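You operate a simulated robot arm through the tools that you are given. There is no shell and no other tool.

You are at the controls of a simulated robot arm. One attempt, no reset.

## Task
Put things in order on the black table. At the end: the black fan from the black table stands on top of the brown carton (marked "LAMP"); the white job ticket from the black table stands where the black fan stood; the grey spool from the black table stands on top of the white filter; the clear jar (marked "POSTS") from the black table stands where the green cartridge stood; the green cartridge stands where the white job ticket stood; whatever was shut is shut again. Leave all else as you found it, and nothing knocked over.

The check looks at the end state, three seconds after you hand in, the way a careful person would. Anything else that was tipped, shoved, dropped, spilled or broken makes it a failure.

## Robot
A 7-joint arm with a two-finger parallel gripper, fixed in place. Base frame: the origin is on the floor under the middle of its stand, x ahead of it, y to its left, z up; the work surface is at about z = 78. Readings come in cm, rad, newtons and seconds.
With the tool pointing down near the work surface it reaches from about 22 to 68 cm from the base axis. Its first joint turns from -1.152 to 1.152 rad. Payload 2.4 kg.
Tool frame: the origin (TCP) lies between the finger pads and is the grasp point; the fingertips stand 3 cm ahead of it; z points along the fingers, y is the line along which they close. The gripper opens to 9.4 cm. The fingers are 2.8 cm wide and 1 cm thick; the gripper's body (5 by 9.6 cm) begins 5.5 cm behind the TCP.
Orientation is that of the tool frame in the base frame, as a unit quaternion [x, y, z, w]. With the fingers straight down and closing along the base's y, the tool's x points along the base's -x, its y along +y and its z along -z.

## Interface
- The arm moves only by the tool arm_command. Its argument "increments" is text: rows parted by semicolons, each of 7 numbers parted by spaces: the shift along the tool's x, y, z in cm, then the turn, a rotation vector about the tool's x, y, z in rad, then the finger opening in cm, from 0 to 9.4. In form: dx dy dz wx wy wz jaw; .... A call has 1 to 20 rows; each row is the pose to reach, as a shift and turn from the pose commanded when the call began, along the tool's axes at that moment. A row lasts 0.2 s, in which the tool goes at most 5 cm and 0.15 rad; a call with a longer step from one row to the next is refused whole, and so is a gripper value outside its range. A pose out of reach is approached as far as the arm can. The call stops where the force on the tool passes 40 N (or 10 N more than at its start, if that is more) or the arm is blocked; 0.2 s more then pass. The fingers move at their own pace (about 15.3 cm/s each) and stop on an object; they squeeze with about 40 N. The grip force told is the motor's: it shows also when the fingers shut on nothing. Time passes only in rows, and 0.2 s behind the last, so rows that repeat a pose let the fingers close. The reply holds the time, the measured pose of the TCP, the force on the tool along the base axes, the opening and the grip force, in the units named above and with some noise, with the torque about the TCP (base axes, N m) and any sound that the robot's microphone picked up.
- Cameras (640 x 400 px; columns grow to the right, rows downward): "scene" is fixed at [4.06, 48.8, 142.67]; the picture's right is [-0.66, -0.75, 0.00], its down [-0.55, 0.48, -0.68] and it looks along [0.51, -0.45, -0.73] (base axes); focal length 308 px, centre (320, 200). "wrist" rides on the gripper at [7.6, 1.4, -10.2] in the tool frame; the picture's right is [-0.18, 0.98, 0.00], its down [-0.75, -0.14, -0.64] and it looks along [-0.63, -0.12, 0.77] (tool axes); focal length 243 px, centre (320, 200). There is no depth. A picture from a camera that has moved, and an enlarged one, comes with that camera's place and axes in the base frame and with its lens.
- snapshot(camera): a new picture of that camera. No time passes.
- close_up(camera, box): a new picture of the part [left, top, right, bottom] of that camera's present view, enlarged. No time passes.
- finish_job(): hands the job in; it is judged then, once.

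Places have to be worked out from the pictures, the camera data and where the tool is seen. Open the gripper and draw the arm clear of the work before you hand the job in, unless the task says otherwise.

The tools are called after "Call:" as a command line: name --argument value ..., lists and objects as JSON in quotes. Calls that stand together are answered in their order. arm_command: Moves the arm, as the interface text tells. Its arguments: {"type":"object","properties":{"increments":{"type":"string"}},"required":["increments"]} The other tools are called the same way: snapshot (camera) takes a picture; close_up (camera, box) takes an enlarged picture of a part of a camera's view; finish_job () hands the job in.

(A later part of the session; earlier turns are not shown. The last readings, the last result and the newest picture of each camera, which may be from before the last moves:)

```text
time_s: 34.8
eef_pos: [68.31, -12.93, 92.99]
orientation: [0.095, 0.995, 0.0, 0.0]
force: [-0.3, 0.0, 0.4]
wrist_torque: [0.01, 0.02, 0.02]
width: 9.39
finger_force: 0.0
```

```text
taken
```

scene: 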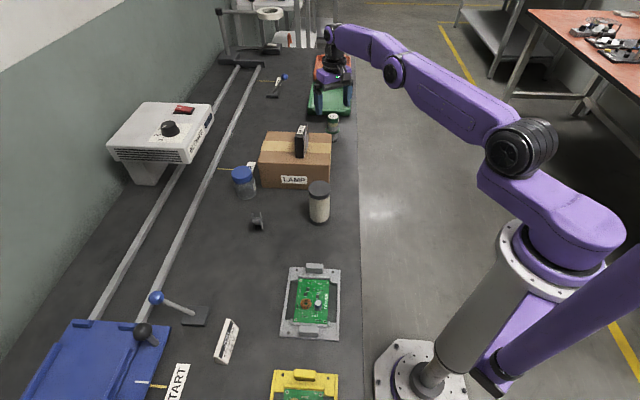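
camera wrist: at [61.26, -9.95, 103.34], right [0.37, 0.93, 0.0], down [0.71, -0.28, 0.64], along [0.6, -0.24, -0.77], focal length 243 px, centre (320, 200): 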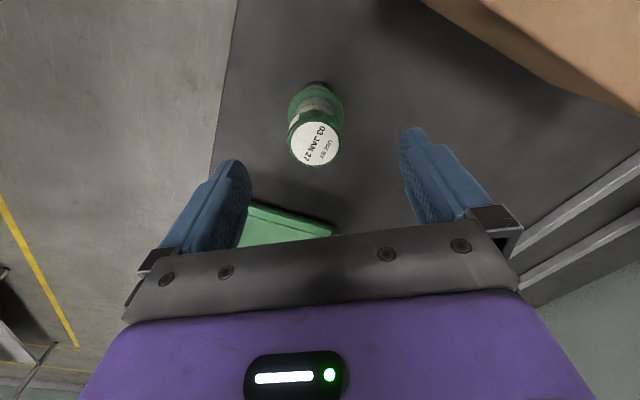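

Reach is fine with a vertical tool. Cap centre appears at (68.5, -13.2); I correct slightly and lower to TCP z≈86.2 so the tips stay above the green flange.

Call:
arm_command --increments "-0.2 -0.16 2 0 0 0 9.4; -0.2 -0.16 4 0 0 0 9.4; -0.2 -0.16 5.5 0 0 0 9.4; -0.2 -0.16 6.8 0 0 0 9.4; -0.2 -0.16 6.8 0 0 0 9.4; -0.2 -0.16 6.8 0 0 0 9.4"

Call:
snapshot --camera "wrist"

Call:
close_up --camera "scene" --box '[290, 80, 386, 150]'

```text
time_s: 36.2
eef_pos: [68.03, -13.22, 86.29]
orientation: [0.095, 0.995, -0.001, 0.0]
force: [1.2, 0.0, -0.2]
wrist_torque: [0.01, -0.01, 0.01]
width: 9.4
finger_force: 0.1
out of reach, approached as far as the arm can: row 3, 4, 5, 6
```

```text
taken
camera wrist: at [60.9, -10.16, 96.71], right [0.37, 0.93, 0.0], down [0.71, -0.28, 0.64], along [0.6, -0.24, -0.77], focal length 243 px, centre (320, 200)
```

wrist: 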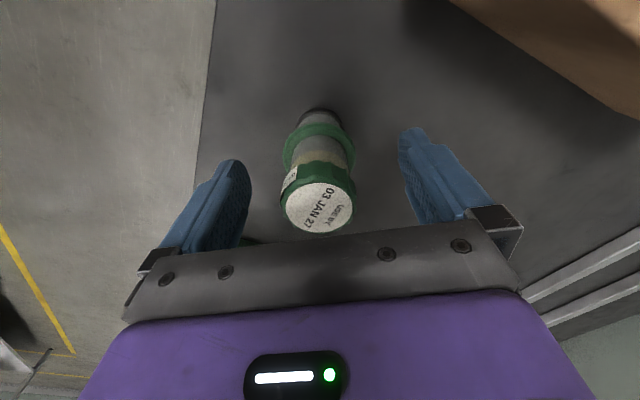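

```text
5.71 times, centred on (338, 115) of scene
camera zoom: at [4.06, 48.8, 142.67], right [-0.66, -0.75, 0.0], down [-0.55, 0.48, -0.68], along [0.51, -0.45, -0.73], focal length 1760 px, centre (217, 686)
```

zoom: 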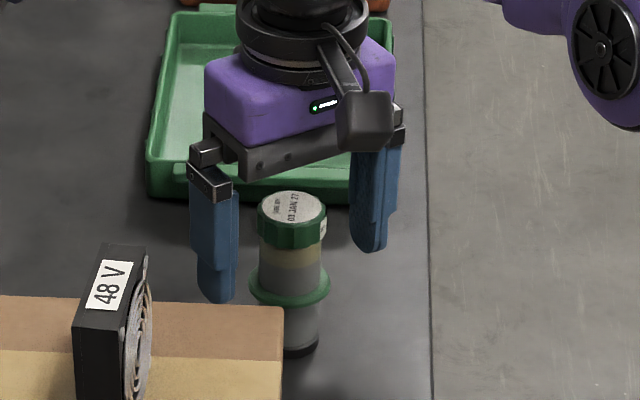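

The arm is about 0.45 cm short radially, but the cap is well within the pad width and laterally centred; cartridge centre is about (68.45, -13.35). I close gently here.

Call:
arm_command --increments "0 0 0 0 0 0 7; 0 0 0 0 0 0 5; 0 0 0 0 0 0 3; 0 0 0 0 0 0 3; 0 0 0 0 0 0 3"

Call:
snapshot --camera "wrist"

```text
time_s: 37.4
eef_pos: [68.0, -13.24, 86.4]
orientation: [0.095, 0.995, 0.0, 0.0]
force: [0.3, -2.0, 1.0]
wrist_torque: [-0.03, -0.03, -0.03]
width: 3.95
finger_force: 40.1
```

```text
taken
camera wrist: at [60.9, -10.19, 96.72], right [0.37, 0.93, 0.0], down [0.71, -0.28, 0.64], along [0.6, -0.24, -0.77], focal length 243 px, centre (320, 200)
```

wrist: 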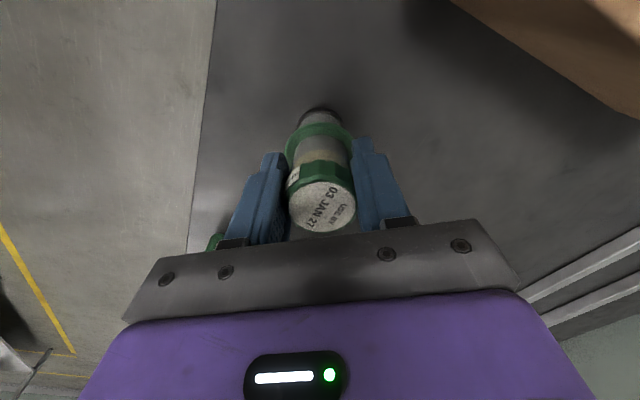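

Gripped at 3.95 cm. I lift, draw the cartridge inward and look before travelling.

Call:
arm_command --increments "0 0 -1 0 0 0 3; 0 0 -3 0 0 0 3; 0 0 -6.5 0 0 0 3; 0 0 -10.5 0 0 0 3; 0 0 -14.5 0 0 0 3; 3 0 -17.5 0 0 0 3; 6 0 -19.5 0 0 0 3; 8.65 0 -20.5 0 0 0 3; 8.65 0 -20.5 0 0 0 3"

Call:
snapshot --camera "wrist"

Call:
close_up --camera "scene" --box '[270, 20, 430, 150]'

```text
time_s: 39.4
eef_pos: [59.36, -11.47, 106.85]
orientation: [0.095, 0.995, 0.0, 0.0]
force: [0.1, -0.2, -2.5]
wrist_torque: [-0.04, 0.02, 0.03]
width: 3.96
finger_force: 40.0
```

```text
taken
camera wrist: at [52.24, -8.55, 117.21], right [0.37, 0.93, 0.0], down [0.71, -0.28, 0.64], along [0.6, -0.24, -0.77], focal length 243 px, centre (320, 200)
```

wrist: 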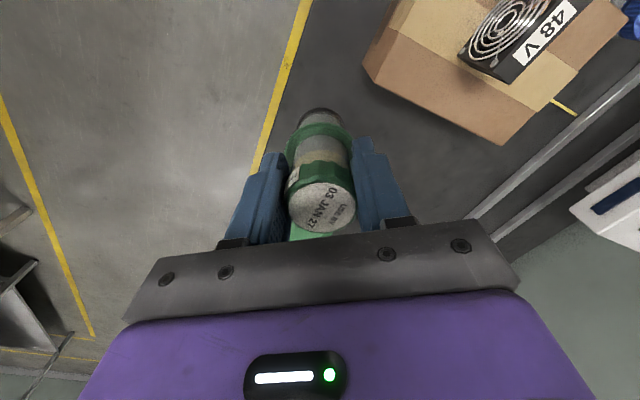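

```text
3.08 times, centred on (350, 85) of scene
camera zoom: at [4.06, 48.8, 142.67], right [-0.66, -0.75, 0.0], down [-0.55, 0.48, -0.68], along [0.51, -0.45, -0.73], focal length 948 px, centre (228, 554)
```

zoom: 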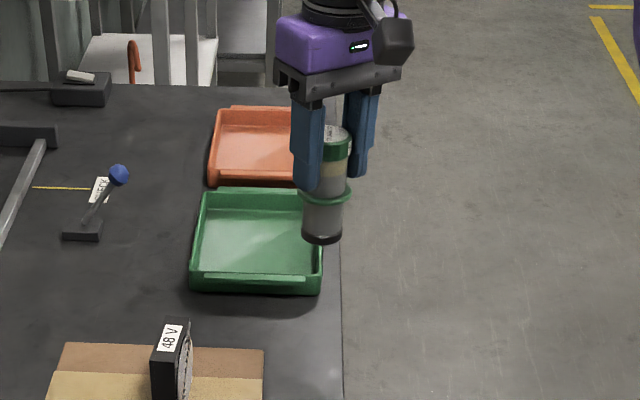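

The cartridge hangs upright in the grip. I carry it around the near side of the carton to above the ticket's old place.

Call:
arm_command --increments "2.47 2.89 0 0 0 -0.073 3; 4.94 5.77 0 0 0 -0.145 3; 7.41 8.66 0 0 0 -0.218 3; 9.88 11.54 0 0 0 -0.29 3; 12.35 14.43 0 0 0 -0.363 3; 14 18.61 0 0 0 -0.435 3; 15.65 22.79 0 0 0 -0.508 3; 17.3 26.97 0 0 0 -0.58 3; 18.94 31.14 0 0 0 -0.653 3; 20.59 35.32 0 0 0 -0.725 3; 22.24 39.5 0 0 0 -0.798 3; 23.89 43.68 0 0 0 -0.87 3; 23.89 43.68 0 0 0 -0.87 3; 23.89 43.68 0 0 0 -0.87 3"

Call:
snapshot --camera "wrist"

Call:
snapshot --camera "scene"

```text
time_s: 42.4
eef_pos: [44.22, 36.03, 106.87]
orientation: [-0.334, 0.942, 0.0, 0.001]
force: [0.1, -0.5, -3.0]
wrist_torque: [-0.02, 0.01, -0.01]
width: 3.95
finger_force: 39.2
```

```text
taken
camera wrist: at [37.51, 32.45, 117.2], right [-0.48, 0.88, 0.0], down [0.67, 0.36, 0.64], along [0.56, 0.3, -0.77], focal length 243 px, centre (320, 200)
```

wrist: 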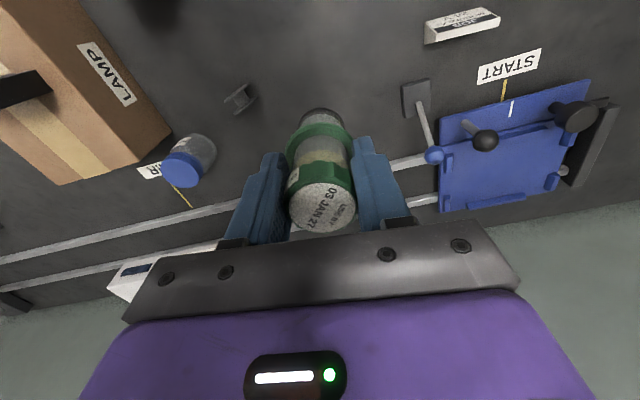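

```text
taken
```

scene: 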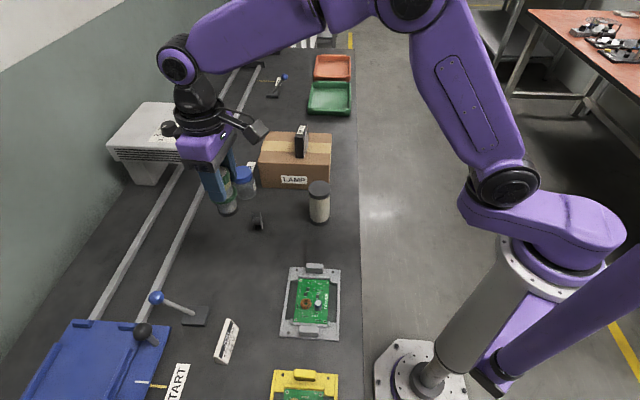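

Above the ticket's old place at (44.2, 36.0). I lower the cartridge to just above the table.

Call:
arm_command --increments "0 0 4 0 0 0 3; 0 0 8 0 0 0 3; 0 0 12 0 0 0 3; 0 0 15.5 0 0 0 3; 0 0 18 0 0 0 3; 0 0 19.6 0 0 0 3; 0 0 19.6 0 0 0 3"

Call:
close_up --camera "scene" --box '[180, 180, 340, 290]'

```text
time_s: 44.0
eef_pos: [44.46, 35.72, 87.2]
orientation: [-0.334, 0.942, 0.0, 0.0]
force: [-0.7, 0.6, -2.5]
wrist_torque: [0.0, 0.02, 0.01]
width: 3.96
finger_force: 40.1
```

```text
3.64 times, centred on (260, 235) of scene
camera zoom: at [4.06, 48.8, 142.67], right [-0.66, -0.75, 0.0], down [-0.55, 0.48, -0.68], along [0.51, -0.45, -0.73], focal length 1120 px, centre (538, 73)
```

zoom: 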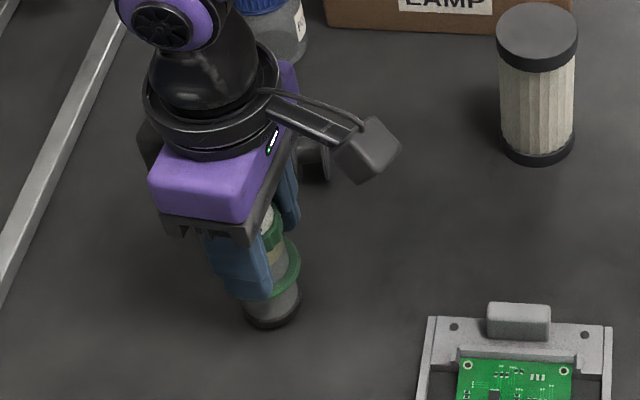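

Base is just above the table. I lower in small steps watching the force (baseline about -2.5 N from the load).

Call:
arm_command --increments "0 0 0.3 0 0 0 3; 0 0 0.6 0 0 0 3; 0 0 0.6 0 0 0 3"

Call:
arm_command --increments "0 0 0.15 0 0 0 3; 0 0 0.25 0 0 0 3; 0 0 0.25 0 0 0 3"

```text
time_s: 44.8
eef_pos: [44.45, 35.82, 86.51]
orientation: [-0.334, 0.942, 0.0, -0.001]
force: [-0.7, 0.0, -2.6]
wrist_torque: [-0.02, 0.01, -0.01]
width: 3.94
finger_force: 40.2
```

```text
time_s: 45.6
eef_pos: [44.4, 35.78, 86.29]
orientation: [-0.333, 0.943, 0.001, 0.0]
force: [-0.5, 0.5, -2.2]
wrist_torque: [0.01, 0.01, -0.02]
width: 3.95
finger_force: 40.2
```

Call:
arm_command --increments "0 0 0.15 0 0 0 3; 0 0 0.25 0 0 0 3; 0 0 0.25 0 0 0 3"

```text
time_s: 46.4
eef_pos: [44.48, 35.92, 86.3]
orientation: [-0.333, 0.943, 0.0, 0.003]
force: [-0.6, -1.5, 23.8]
wrist_torque: [0.1, -0.18, -0.09]
width: 3.9
finger_force: 40.0
```

Firm contact (24 N) at 86.3. I ease back 0.15 cm and then open the jaws.

Call:
arm_command --increments "0 0 -0.18 0 0 0 3; 0 0 -0.18 0 0 0 3; 0 0 -0.18 0 0 0 4.4; 0 0 -0.18 0 0 0 5.2; 0 0 -0.18 0 0 0 6.5; 0 0 -0.18 0 0 0 7.5; 0 0 -0.18 0 0 0 7.5"

Call:
snapshot --camera "wrist"

Call:
close_up --camera "scene" --box '[180, 180, 340, 290]'

```text
time_s: 48.0
eef_pos: [44.4, 35.92, 86.24]
orientation: [-0.334, 0.943, 0.0, 0.0]
force: [0.0, 0.1, 0.9]
wrist_torque: [0.02, 0.0, 0.04]
width: 7.51
finger_force: 0.1
```

```text
taken
camera wrist: at [37.65, 32.33, 96.68], right [-0.47, 0.88, 0.0], down [0.67, 0.36, 0.64], along [0.56, 0.3, -0.77], focal length 243 px, centre (320, 200)
```

wrist: 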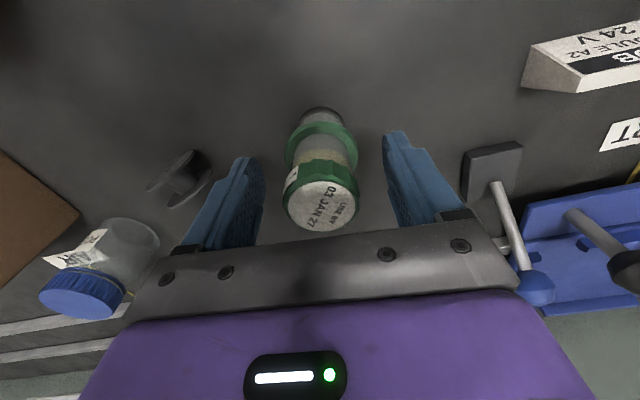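

```text
3.64 times, centred on (260, 235) of scene
camera zoom: at [4.06, 48.8, 142.67], right [-0.66, -0.75, 0.0], down [-0.55, 0.48, -0.68], along [0.51, -0.45, -0.73], focal length 1120 px, centre (538, 73)
```

zoom: 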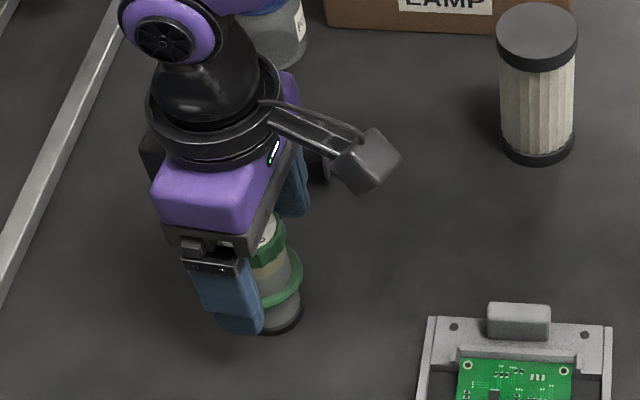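

The cartridge stands upright in the ticket's old place. I rise and move over toward the jar for a close look.

Call:
arm_command --increments "0 0 -1 0 0 0 8; 0 0 -4 0 0 0 8.5; 0 0 -8.5 0 0 0 8.5; 0 0 -13 0 0 0 8.5; 0 0 -17.5 0 0 0 8.5; 0 0 -20 0 0 0 8.5; -0.55 -4.28 -20 0 0 0.016 8.5; -1.1 -8.56 -20 0 0 0.032 8.5; -1.65 -12.84 -20 0 0 0.048 8.5; -2.2 -17.12 -20 0 0 0.064 8.5; -2.75 -21.4 -20 0 0 0.08 8.5; -2.75 -21.4 -20 0 0 0.08 8.5; -2.75 -21.4 -20 0 0 0.08 8.5"

Call:
snapshot --camera "wrist"

Call:
snapshot --camera "scene"

```text
time_s: 50.8
eef_pos: [60.04, 20.85, 106.28]
orientation: [-0.296, 0.955, -0.001, 0.0]
force: [-0.3, -0.1, 0.3]
wrist_torque: [-0.01, 0.0, 0.02]
width: 8.52
finger_force: 0.1
```

```text
taken
camera wrist: at [52.99, 17.86, 116.64], right [-0.4, 0.92, 0.0], down [0.7, 0.31, 0.64], along [0.59, 0.26, -0.77], focal length 243 px, centre (320, 200)
```

wrist: 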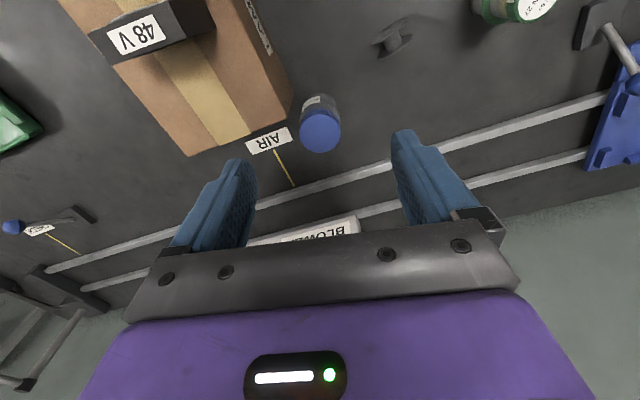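

```text
taken
```

scene: 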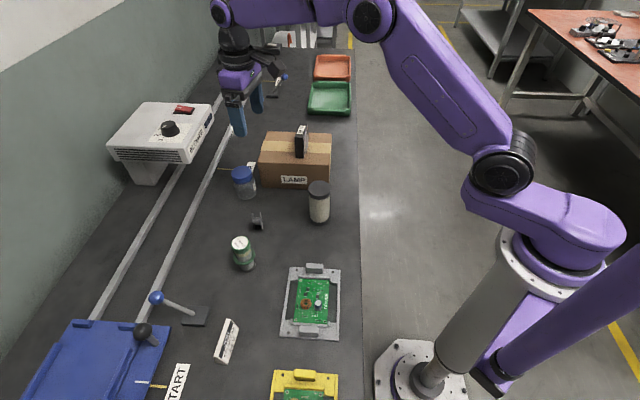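

Call:
close_up --camera "wrist" --box '[240, 70, 400, 170]'

Call:
close_up --camera "scene" --box '[200, 200, 296, 290]'

```text
4.00 times, centred on (320, 120) of wrist
camera zoom: at [52.99, 17.86, 116.64], right [-0.4, 0.92, 0.0], down [0.7, 0.31, 0.64], along [0.59, 0.26, -0.77], focal length 970 px, centre (320, 520)
```

zoom: 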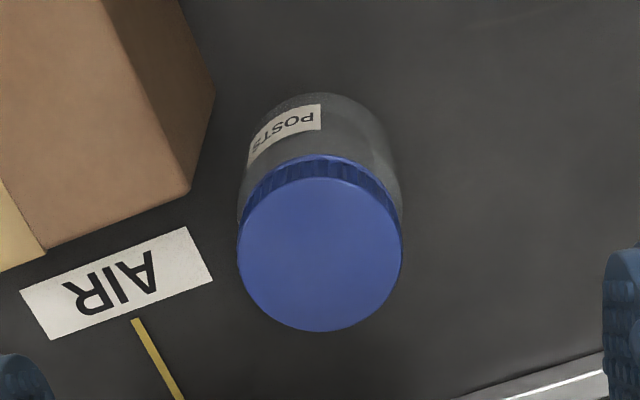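

```text
4.44 times, centred on (248, 245) of scene
camera zoom: at [4.06, 48.8, 142.67], right [-0.66, -0.75, 0.0], down [-0.55, 0.48, -0.68], along [0.51, -0.45, -0.73], focal length 1369 px, centre (640, 0)
```

zoom: 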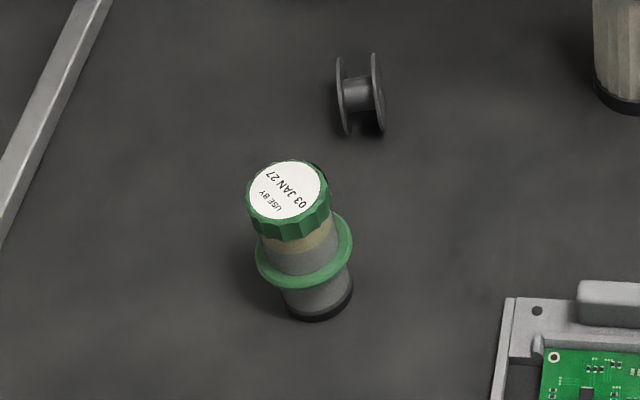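

Wrist view places the jar centre near (65.7, 23.4), lid top about z=86, carton corner about 4.9 cm from the jar centre. I move above the jar at z≈94, turning the jaws away from the carton corner and tilting the tool 0.12 rad outward for reach.

Call:
arm_command --increments "-2 -0.36 2 -0.002 -0.04 -0.033 8; -4 -0.72 5 -0.004 -0.08 -0.067 8; -6.12 -1.08 8 -0.006 -0.12 -0.1 8; -6.12 -1.08 11 -0.006 -0.12 -0.1 8; -6.12 -1.08 12.28 -0.006 -0.12 -0.1 8; -6.12 -1.08 12.28 -0.006 -0.12 -0.1 8"

Call:
snapshot --camera "wrist"

Call:
close_up --camera "scene" --box '[190, 90, 350, 200]'

```text
time_s: 52.2
eef_pos: [65.74, 23.44, 93.95]
orientation: [-0.342, 0.938, 0.021, 0.057]
force: [-0.3, 0.6, -0.3]
wrist_torque: [-0.01, 0.02, 0.0]
width: 8.01
finger_force: 0.0
```

```text
taken
camera wrist: at [58.09, 19.05, 103.34], right [-0.49, 0.87, 0.02], down [0.6, 0.32, 0.73], along [0.63, 0.37, -0.69], focal length 243 px, centre (320, 200)
```

wrist: 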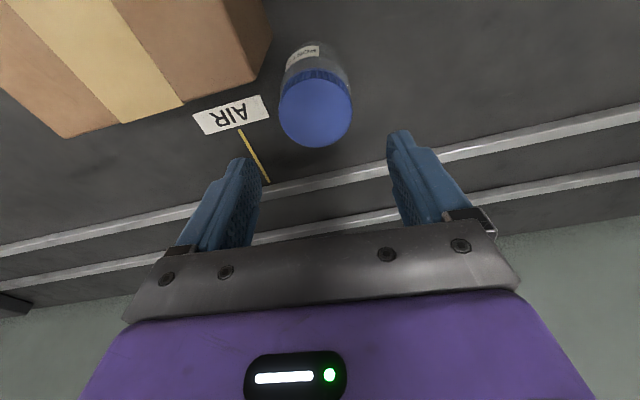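

```text
3.64 times, centred on (270, 145) of scene
camera zoom: at [4.06, 48.8, 142.67], right [-0.66, -0.75, 0.0], down [-0.55, 0.48, -0.68], along [0.51, -0.45, -0.73], focal length 1120 px, centre (502, 400)
```

zoom: 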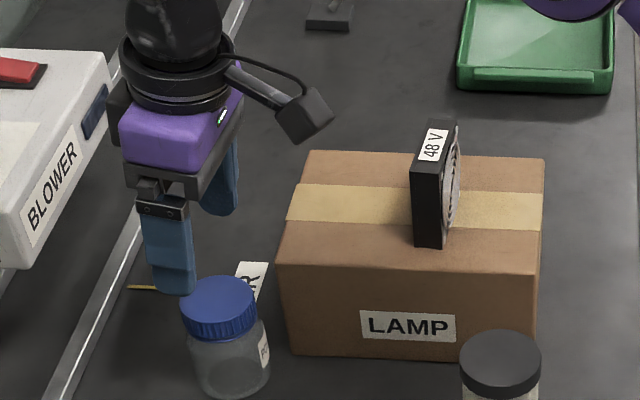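

I zoom the wrist view to pin down the lid centre relative to the fingers.

Call:
close_up --camera "wrist" --box '[250, 30, 394, 150]'

```text
3.33 times, centred on (322, 90) of wrist
camera zoom: at [58.09, 19.05, 103.34], right [-0.49, 0.87, 0.02], down [0.6, 0.32, 0.73], along [0.63, 0.37, -0.69], focal length 809 px, centre (313, 567)
```

zoom: 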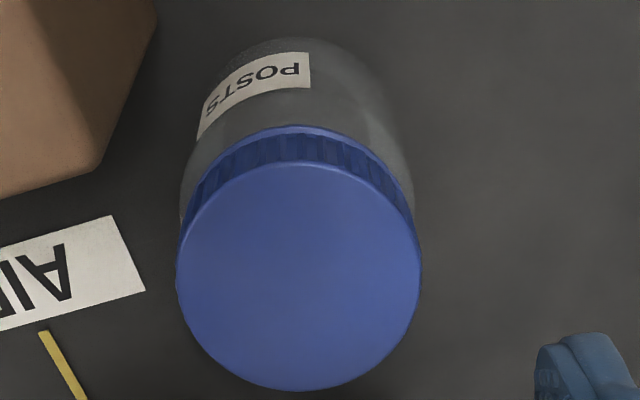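

Lid centre is at about (65.8, 23.4), top z≈85.8 — directly under the TCP. I go straight down (world vertical) to TCP z≈83.7.

Call:
arm_command --increments "0.36 0 2.98 0 0 0 8; 0.73 0 5.96 0 0 0 8; 0.97 0 7.95 0 0 0 8; 1.15 0 9.44 0 0 0 8; 1.24 0 10.18 0 0 0 8; 1.24 0 10.18 0 0 0 8"

Call:
snapshot --camera "wrist"

Call:
close_up --camera "scene" --box '[190, 90, 350, 200]'

```text
time_s: 53.6
eef_pos: [65.5, 23.65, 83.69]
orientation: [-0.342, 0.938, 0.021, 0.056]
force: [-0.6, 0.9, -0.7]
wrist_torque: [-0.03, 0.01, -0.01]
width: 8.0
finger_force: 0.1
```

```text
taken
camera wrist: at [58.02, 19.13, 93.04], right [-0.49, 0.87, 0.02], down [0.6, 0.32, 0.73], along [0.63, 0.37, -0.69], focal length 243 px, centre (320, 200)
```

wrist: 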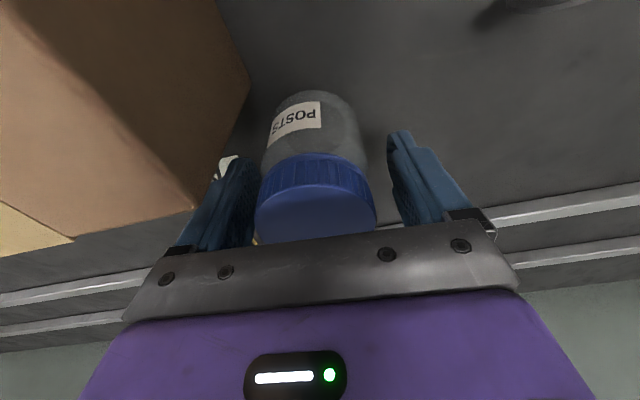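

```text
3.64 times, centred on (270, 145) of scene
camera zoom: at [4.06, 48.8, 142.67], right [-0.66, -0.75, 0.0], down [-0.55, 0.48, -0.68], along [0.51, -0.45, -0.73], focal length 1120 px, centre (502, 400)
```

zoom: 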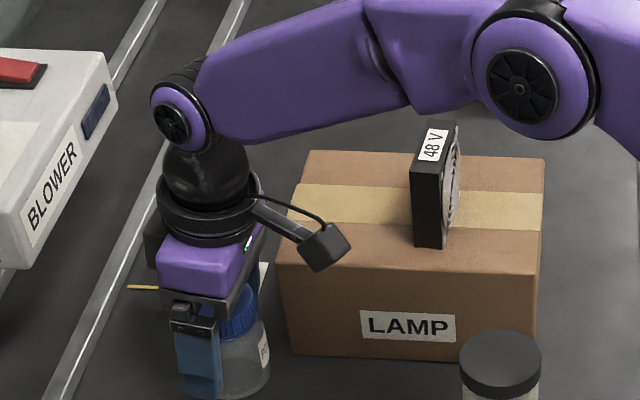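

The lid is between the pads, nearly centred, and the hand clears the carton and fan. I close the jaws.

Call:
arm_command --increments "0 0 0 0 0 0 7; 0 0 0 0 0 0 6; 0 0 0 0 0 0 4.5; 0 0 0 0 0 0 4.5; 0 0 0 0 0 0 4.5"

Call:
snapshot --camera "wrist"

```text
time_s: 54.8
eef_pos: [65.56, 23.48, 83.66]
orientation: [-0.342, 0.938, 0.021, 0.057]
force: [0.2, 0.1, 1.0]
wrist_torque: [0.02, 0.02, 0.01]
width: 5.74
finger_force: 40.3
```

```text
taken
camera wrist: at [58.02, 19.13, 93.05], right [-0.49, 0.87, 0.02], down [0.6, 0.32, 0.73], along [0.63, 0.37, -0.69], focal length 243 px, centre (320, 200)
```

wrist: 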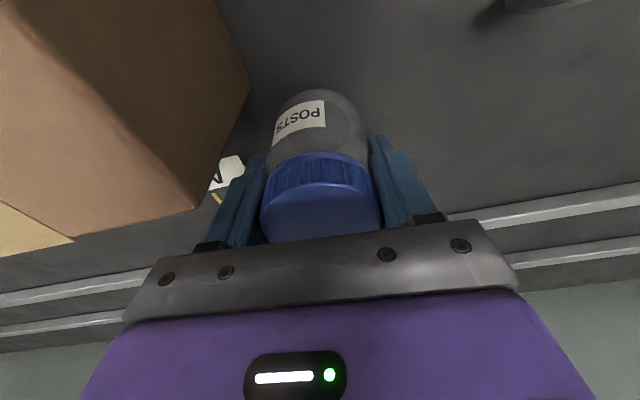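

Gripped at 5.74 cm. I lift straight up and draw back toward the robot, keeping clear of carton and fan.

Call:
arm_command --increments "-0.12 0 -0.99 0 0 0 4.5; -0.36 0 -2.98 0 0 0 4.5; -0.79 0 -6.46 0 0 0 4.5; -1.33 0 -10.93 0 0 0 4.5; -1.88 0 -15.4 0 0 0 4.5; -2.43 0 -19.87 0 0 0 4.5; -2.67 0 -21.86 0 0 0 4.5; 1.39 0 -22.36 0 0 0 4.5; 5.44 0.01 -22.85 0 0 0 4.5; 9.5 0.02 -23.35 0 0 0 4.5; 13.55 0.03 -23.84 0 0 0 4.5; 13.55 0.03 -23.84 0 0 0 4.5"

Call:
snapshot --camera "wrist"

Call:
snapshot --camera "scene"

```text
time_s: 57.4
eef_pos: [53.21, 13.06, 105.79]
orientation: [-0.342, 0.938, 0.02, 0.056]
force: [0.3, 0.1, -1.0]
wrist_torque: [0.03, -0.02, -0.06]
width: 5.74
finger_force: 40.2
```

```text
taken
camera wrist: at [45.58, 8.54, 115.15], right [-0.49, 0.87, 0.02], down [0.6, 0.32, 0.73], along [0.63, 0.37, -0.69], focal length 243 px, centre (320, 200)
```

wrist: 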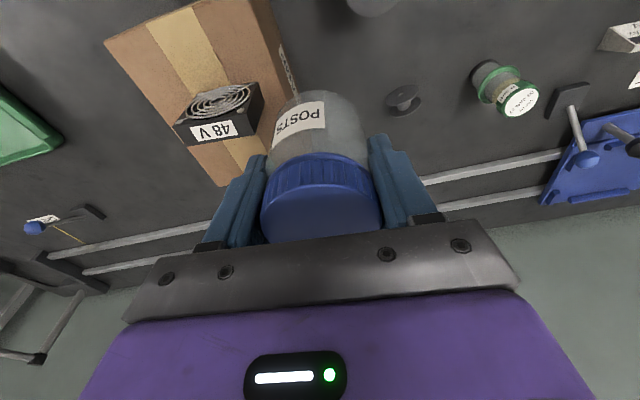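

```text
taken
```

scene: 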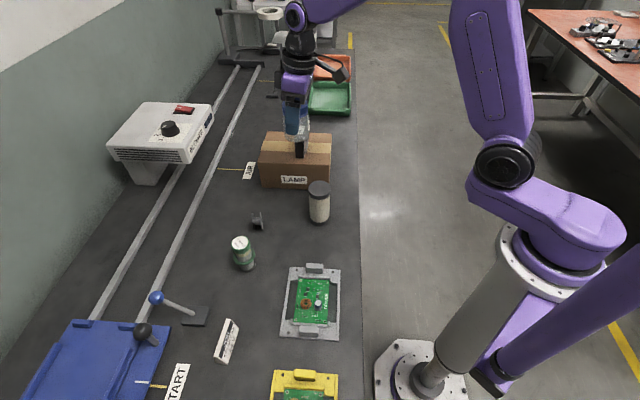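

Jar is held upright. I continue around the near side of the carton towards the cartridge's old place, turning about the vertical.

Call:
arm_command --increments "2.56 -3.38 -0.315 0.0154 0 0.126 4.5; 5.13 -6.76 -0.63 0.0308 0 0.252 4.5; 7.69 -10.14 -0.945 0.0462 0 0.379 4.5; 10.25 -13.52 -1.26 0.0617 0 0.506 4.5; 9.93 -17.28 -1.22 0.0771 0 0.632 4.5; 9.6 -21.03 -1.18 0.0926 0 0.758 4.5; 9.28 -24.79 -1.145 0.108 0 0.884 4.5; 9.28 -24.79 -1.145 0.108 0 0.884 4.5; 9.28 -24.79 -1.145 0.108 0 0.884 4.5"

Call:
snapshot --camera "wrist"

Call:
close_up --camera "scene" --box '[250, 20, 410, 150]'

```text
time_s: 59.4
eef_pos: [62.1, -12.19, 106.01]
orientation: [0.096, 0.994, -0.007, 0.059]
force: [0.4, 0.2, -0.1]
wrist_torque: [-0.04, 0.01, -0.02]
width: 5.76
finger_force: 40.2
```

```text
taken
camera wrist: at [53.82, -8.94, 115.3], right [0.37, 0.93, 0.02], down [0.63, -0.27, 0.73], along [0.68, -0.25, -0.69], focal length 243 px, centre (320, 200)
```

wrist: 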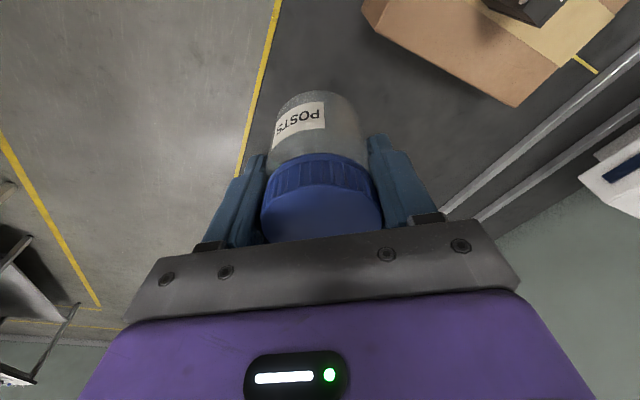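

```text
3.08 times, centred on (330, 85) of scene
camera zoom: at [4.06, 48.8, 142.67], right [-0.66, -0.75, 0.0], down [-0.55, 0.48, -0.68], along [0.51, -0.45, -0.73], focal length 948 px, centre (289, 554)
```

zoom: 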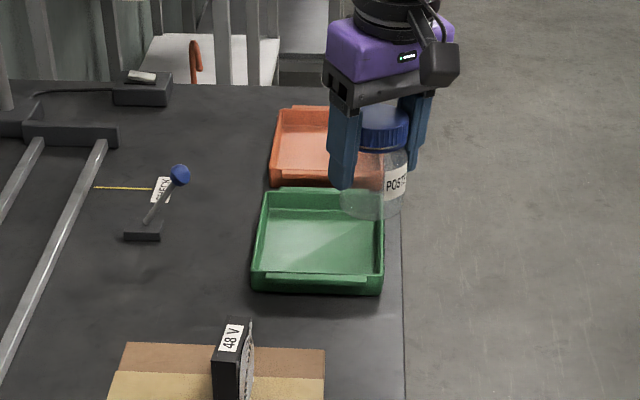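

I take a close-up of the lid in the wrist view to find the jar's offset from the TCP before placing.

Call:
close_up --camera "wrist" --box '[230, 80, 410, 250]'

```text
2.35 times, centred on (320, 165) of wrist
camera zoom: at [53.82, -8.94, 115.3], right [0.37, 0.93, 0.02], down [0.63, -0.27, 0.73], along [0.68, -0.25, -0.69], focal length 571 px, centre (320, 282)
```

zoom: 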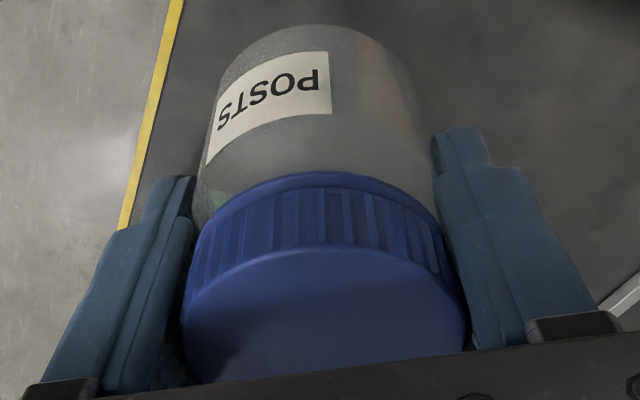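

The jar axis is about 0.25 cm outward of the TCP. I move over the cartridge's old spot (68.48, -13.32) and lower to about 2 cm above the table.

Call:
arm_command --increments "-2.91 0.04 1.36 0 0 0 4.5; -5.81 0.09 3.72 0 0 0 4.5; -5.33 0.1 7.7 0 0 0 4.5; -4.86 0.11 11.67 0 0 0 4.5; -4.38 0.12 15.65 0 0 0 4.5; -4.03 0.13 18.64 0 0 0 4.5; -3.79 0.13 20.63 0 0 0 4.5; -3.73 0.13 21.12 0 0 0 4.5; -3.73 0.13 21.12 0 0 0 4.5"

Call:
close_up --camera "scene" --box '[280, 70, 400, 150]'

Call:
snapshot --camera "wrist"

```text
time_s: 61.4
eef_pos: [68.12, -12.99, 85.35]
orientation: [0.095, 0.994, -0.006, 0.06]
force: [0.5, -0.9, -1.1]
wrist_torque: [-0.03, -0.04, 0.04]
width: 5.73
finger_force: 39.8
```

```text
5.00 times, centred on (340, 110) of scene
camera zoom: at [4.06, 48.8, 142.67], right [-0.66, -0.75, 0.0], down [-0.55, 0.48, -0.68], along [0.51, -0.45, -0.73], focal length 1540 px, centre (220, 650)
```

zoom: 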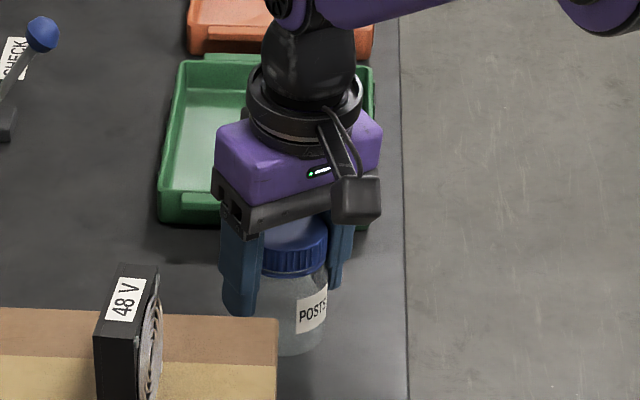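

```text
taken
camera wrist: at [59.8, -9.76, 94.7], right [0.37, 0.93, 0.02], down [0.63, -0.26, 0.73], along [0.68, -0.25, -0.68], focal length 243 px, centre (320, 200)
```

wrist: 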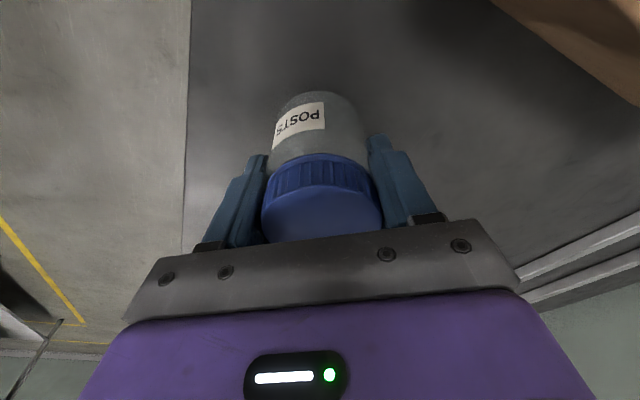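

Now about 1.7 cm above the table and not out of reach. I lower in steps, watching the force.

Call:
arm_command --increments "0.06 0 0.5 0 0 0 4.5; 0.12 0 0.99 0 0 0 4.5; 0.15 0 1.29 0 0 0 4.5; 0.15 0 1.29 0 0 0 4.5"

Call:
arm_command --increments "0.02 0 0.15 0 0 0 4.5; 0.035 0 0.3 0 0 0 4.5; 0.035 0 0.3 0 0 0 4.5"

```text
time_s: 62.4
eef_pos: [68.15, -13.0, 84.0]
orientation: [0.095, 0.994, -0.006, 0.06]
force: [0.6, 0.3, -1.2]
wrist_torque: [0.01, 0.05, -0.01]
width: 5.72
finger_force: 40.1
```

```text
time_s: 63.2
eef_pos: [68.11, -13.02, 83.81]
orientation: [0.094, 0.994, -0.007, 0.06]
force: [0.5, -0.4, -1.0]
wrist_torque: [0.0, -0.01, 0.01]
width: 5.75
finger_force: 39.6
```

Call:
arm_command --increments "0.012 0 0.1 0 0 0 4.5; 0.024 0 0.2 0 0 0 4.5; 0.024 0 0.2 0 0 0 4.5"

```text
time_s: 64.0
eef_pos: [68.12, -12.95, 83.57]
orientation: [0.094, 0.994, -0.007, 0.062]
force: [-4.0, 1.2, 17.1]
wrist_torque: [0.09, 0.32, 0.0]
width: 5.74
finger_force: 39.8
```

Contact (17 N) at 83.57. I ease back slightly and release the jar.

Call:
arm_command --increments "-0.012 0 -0.1 0 0 0 4.5; -0.012 0 -0.1 0 0 0 6; -0.012 0 -0.1 0 0 0 6.8; -0.012 0 -0.1 0 0 0 7.8; -0.012 0 -0.1 0 0 0 7.8"

Call:
snapshot --camera "wrist"

```text
time_s: 65.2
eef_pos: [68.16, -12.97, 83.59]
orientation: [0.095, 0.994, -0.007, 0.059]
force: [-0.3, 0.1, -0.3]
wrist_torque: [-0.02, 0.03, 0.03]
width: 7.82
finger_force: 0.1
```

```text
taken
camera wrist: at [59.8, -9.76, 92.94], right [0.37, 0.93, 0.02], down [0.63, -0.26, 0.73], along [0.68, -0.25, -0.69], focal length 243 px, centre (320, 200)
```

wrist: 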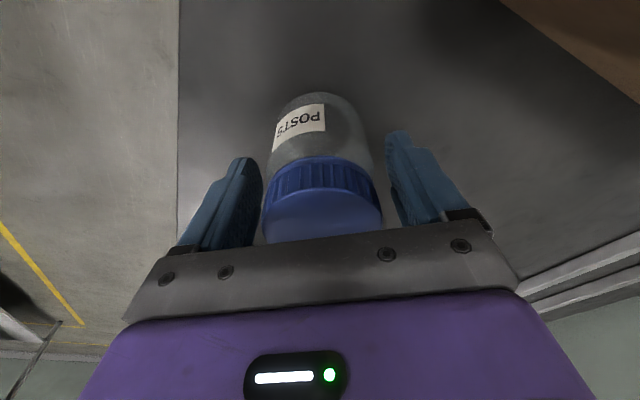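

The jar stands on the spot. I rise straight up and draw back, then look at the scene.

Call:
arm_command --increments "-0.12 0 -0.99 0 0 0 8; -0.47 0 -3.98 0 0 0 8.5; -0.95 0 -7.96 0 0 0 8.5; -1.48 0 -12.43 0 0 0 8.5; -2.02 0 -16.91 0 0 0 8.5; -2.55 0 -21.4 0 0 0 8.5; 1.2 1.28 -21.97 0 0 0 8.5; 5 2.56 -22.55 0 0 0 8.5; 8.8 3.84 -23.1 0 0 0 8.5; 12.57 5.1 -23.7 0 0 0 8.5; 12.57 5.1 -23.7 0 0 0 8.5"

Call:
snapshot --camera "scene"

Call:
close_up --camera "scene" --box '[220, 90, 380, 190]'

Call:
close_up --camera "scene" --box '[230, 190, 290, 240]'

```text
time_s: 67.6
eef_pos: [54.14, -5.04, 105.47]
orientation: [0.095, 0.994, -0.007, 0.059]
force: [1.5, -0.3, 0.6]
wrist_torque: [0.0, -0.01, 0.01]
width: 8.53
finger_force: 0.0
```

```text
taken
```

scene: 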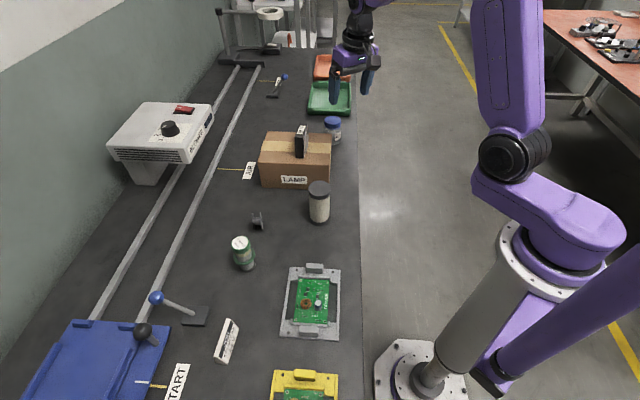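

```text
4.00 times, centred on (300, 140) of scene
camera zoom: at [4.05, 48.8, 142.67], right [-0.66, -0.75, 0.0], down [-0.55, 0.48, -0.68], along [0.51, -0.45, -0.73], focal length 1232 px, centre (400, 440)
```

zoom: 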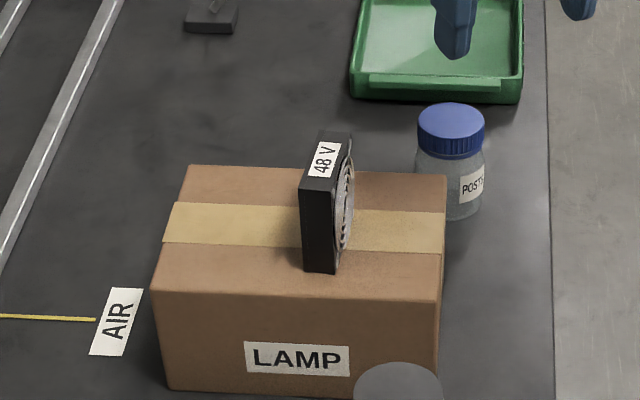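

```text
8.00 times, centred on (260, 215) of scene
camera zoom: at [4.05, 48.8, 142.67], right [-0.66, -0.75, 0.0], down [-0.55, 0.48, -0.68], along [0.51, -0.45, -0.73], focal length 2464 px, centre (800, 80)
```

zoom: 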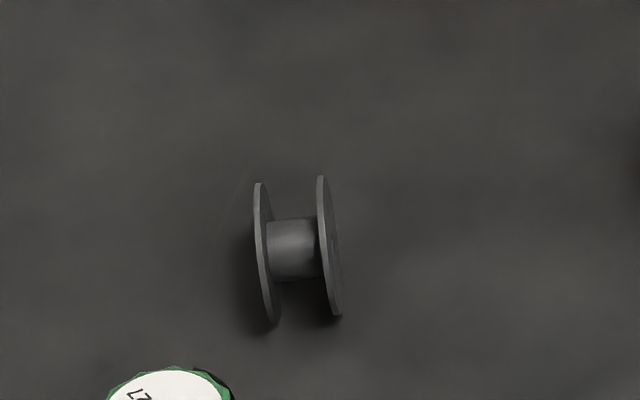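

The jar, fan, ticket and cartridge all stand correctly. Re-deriving the spool from its flange ellipse centres: centre about (52.9, 27.65, 80.25), axis along (0.535, 0.845). I move above it, removing the tilt and turning the jaws along its axis, jaws at 5 cm.

Call:
arm_command --increments "1.05 3.87 -0.14 0.0025 0.0132 0.0415 6; 2.1 7.74 -0.27 0.005 0.0264 0.083 5; 3.16 11.6 -0.41 0.0075 0.0395 0.1245 5; 4.21 15.47 -0.54 0.01 0.0527 0.166 5; 5.26 19.34 -0.68 0.0124 0.0659 0.2075 5; 6.02 22.48 1.11 0.0149 0.0791 0.249 5; 6.79 25.61 2.9 0.0174 0.0922 0.2905 5; 7.55 28.75 4.7 0.0199 0.1054 0.332 5; 8.31 31.88 6.49 0.0224 0.1186 0.3735 5; 8.31 31.88 6.49 0.0224 0.1186 0.3735 5; 8.31 31.88 6.49 0.0224 0.1186 0.3735 5"

Call:
snapshot --camera "wrist"

Call:
snapshot --camera "scene"

```text
time_s: 70.0
eef_pos: [52.56, 27.56, 98.26]
orientation: [0.278, 0.961, 0.0, 0.001]
force: [-0.1, -0.3, 0.1]
wrist_torque: [-0.01, 0.01, 0.04]
width: 5.0
finger_force: 0.1
```

```text
taken
camera wrist: at [47.02, 32.96, 108.56], right [0.68, 0.73, 0.0], down [0.56, -0.52, 0.64], along [0.47, -0.44, -0.77], focal length 243 px, centre (320, 200)
```

wrist: 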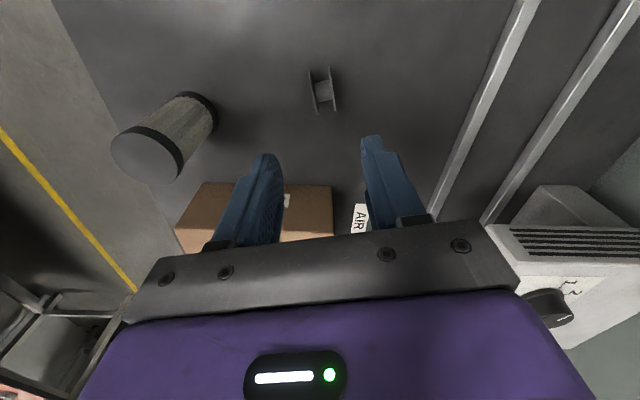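

```text
taken
```

scene: 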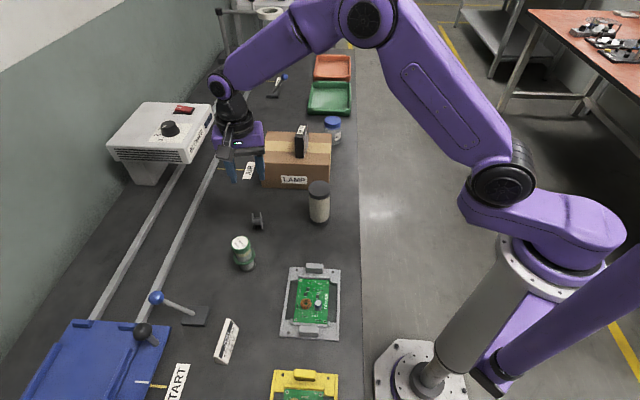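

Call:
close_up --camera "wrist" --box '[280, 55, 360, 125]'

Call:
close_up --camera "wrist" --box '[90, 80, 250, 200]'

```text
5.71 times, centred on (320, 90) of wrist
camera zoom: at [47.02, 32.96, 108.56], right [0.68, 0.73, 0.0], down [0.56, -0.52, 0.64], along [0.47, -0.44, -0.77], focal length 1386 px, centre (320, 829)
```

zoom: 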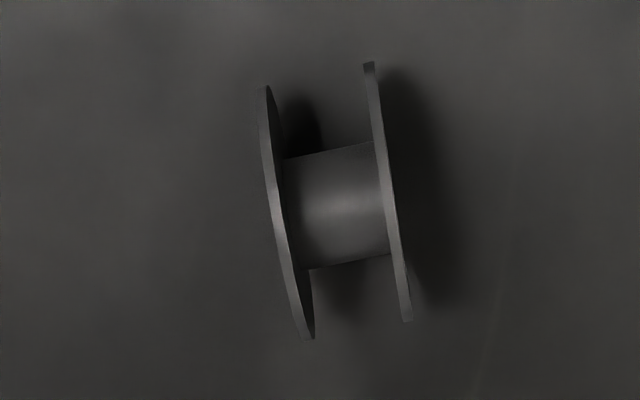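

```text
3.33 times, centred on (170, 140) of wrist
camera zoom: at [47.02, 32.96, 108.56], right [0.68, 0.73, 0.0], down [0.56, -0.52, 0.64], along [0.47, -0.44, -0.77], focal length 809 px, centre (820, 400)
```

zoom: 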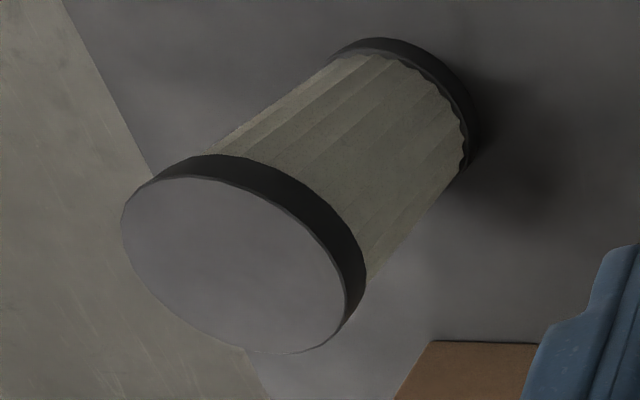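

The jaws are aligned with the spool's axis; its centre is at (53.0, 27.77). I shift slightly and descend partway to z≈86, then look.

Call:
arm_command --increments "-0.23 0.2 4 0 0 0 5; -0.23 0.2 8 0 0 0 5; -0.23 0.2 11 0 0 0 5; -0.23 0.2 12.4 0 0 0 5; -0.23 0.2 12.4 0 0 0 5; -0.23 0.2 12.4 0 0 0 5"

Call:
snapshot --camera "wrist"

Call:
close_up --camera "scene" --box '[200, 150, 330, 290]'

```text
time_s: 71.4
eef_pos: [52.94, 27.37, 85.87]
orientation: [0.278, 0.961, -0.001, 0.001]
force: [0.2, -0.8, -0.8]
wrist_torque: [0.05, 0.03, -0.01]
width: 4.98
finger_force: 0.0
```

```text
taken
camera wrist: at [47.41, 32.87, 96.3], right [0.68, 0.73, 0.0], down [0.56, -0.52, 0.64], along [0.47, -0.44, -0.77], focal length 243 px, centre (320, 200)
```

wrist: 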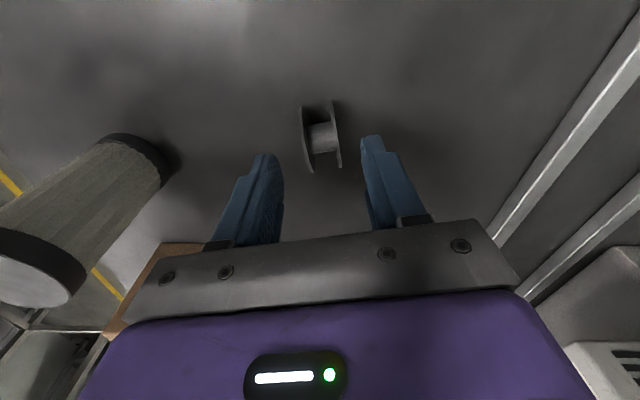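

```text
2.86 times, centred on (265, 220) of scene
camera zoom: at [4.06, 48.8, 142.67], right [-0.66, -0.75, 0.0], down [-0.55, 0.48, -0.68], along [0.51, -0.45, -0.73], focal length 880 px, centre (477, 143)
```

zoom: 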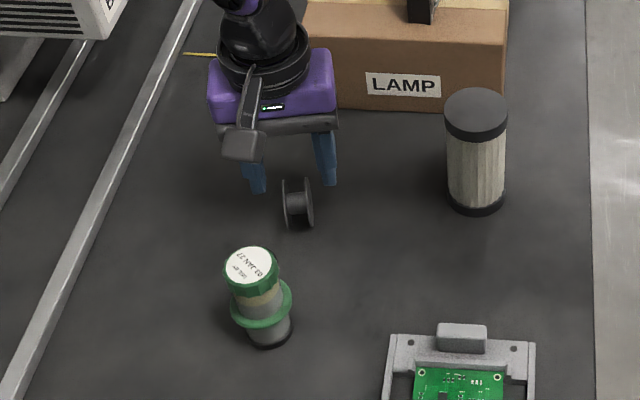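

The spool is centred between the fingers. I descend the remaining 4.2 cm to TCP z≈81.9 and look before closing.

Call:
arm_command --increments "0.12 0.1 1.5 0 0 0 5; 0.12 0.1 3 0 0 0 5; 0.12 0.1 3.8 0 0 0 5; 0.12 0.1 4.2 0 0 0 5; 0.12 0.1 4.2 0 0 0 5"

Call:
snapshot --camera "wrist"

Call:
close_up --camera "scene" --box '[210, 170, 310, 260]'

```text
time_s: 72.6
eef_pos: [53.01, 27.7, 81.57]
orientation: [0.278, 0.961, 0.001, 0.001]
force: [-0.5, 0.4, 1.0]
wrist_torque: [-0.03, 0.02, 0.02]
width: 5.02
finger_force: 0.1
```

```text
taken
camera wrist: at [47.35, 33.25, 91.92], right [0.68, 0.73, 0.0], down [0.56, -0.52, 0.64], along [0.47, -0.44, -0.77], focal length 243 px, centre (320, 200)
```

wrist: 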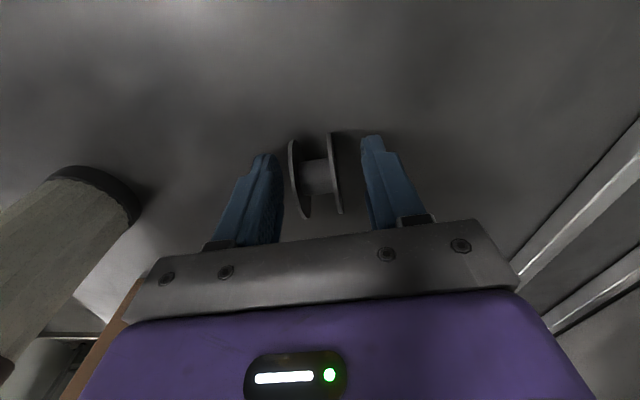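

```text
4.44 times, centred on (260, 215) of scene
camera zoom: at [4.06, 48.8, 142.67], right [-0.66, -0.75, 0.0], down [-0.55, 0.48, -0.68], along [0.51, -0.45, -0.73], focal length 1369 px, centre (587, 133)
```

zoom: 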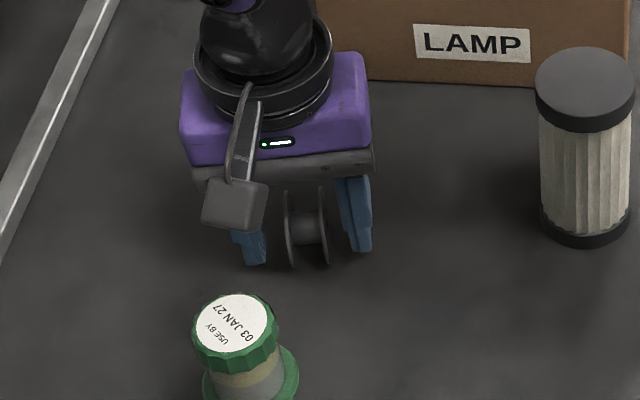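

The spool is centred between the pads. I close slowly along its axis.

Call:
arm_command --increments "0 0 0 0 0 0 4; 0 0 0 0 0 0 3.2; 0 0 0 0 0 0 2.7; 0 0 0 0 0 0 2.3; 0 0 0 0 0 0 1.8; 0 0 0 0 0 0 1; 0 0 0 0 0 0 1; 0 0 0 0 0 0 1"

Call:
snapshot --camera "wrist"

```text
time_s: 74.4
eef_pos: [52.94, 27.8, 81.63]
orientation: [0.278, 0.961, -0.001, 0.0]
force: [0.2, 0.0, 1.3]
wrist_torque: [-0.03, 0.0, 0.01]
width: 2.52
finger_force: 40.2
```

```text
taken
camera wrist: at [47.35, 33.24, 91.92], right [0.68, 0.73, 0.0], down [0.56, -0.52, 0.64], along [0.47, -0.44, -0.77], focal length 243 px, centre (320, 200)
```

wrist: 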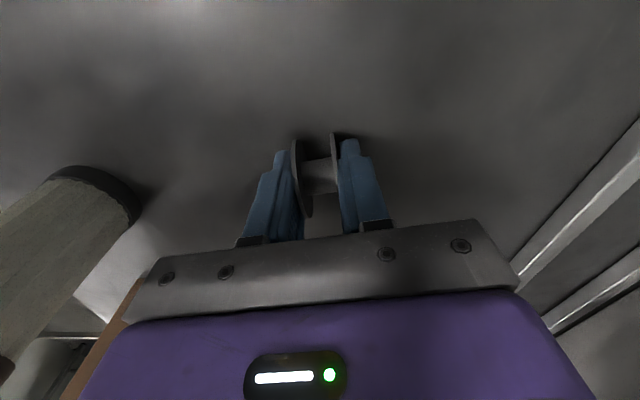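

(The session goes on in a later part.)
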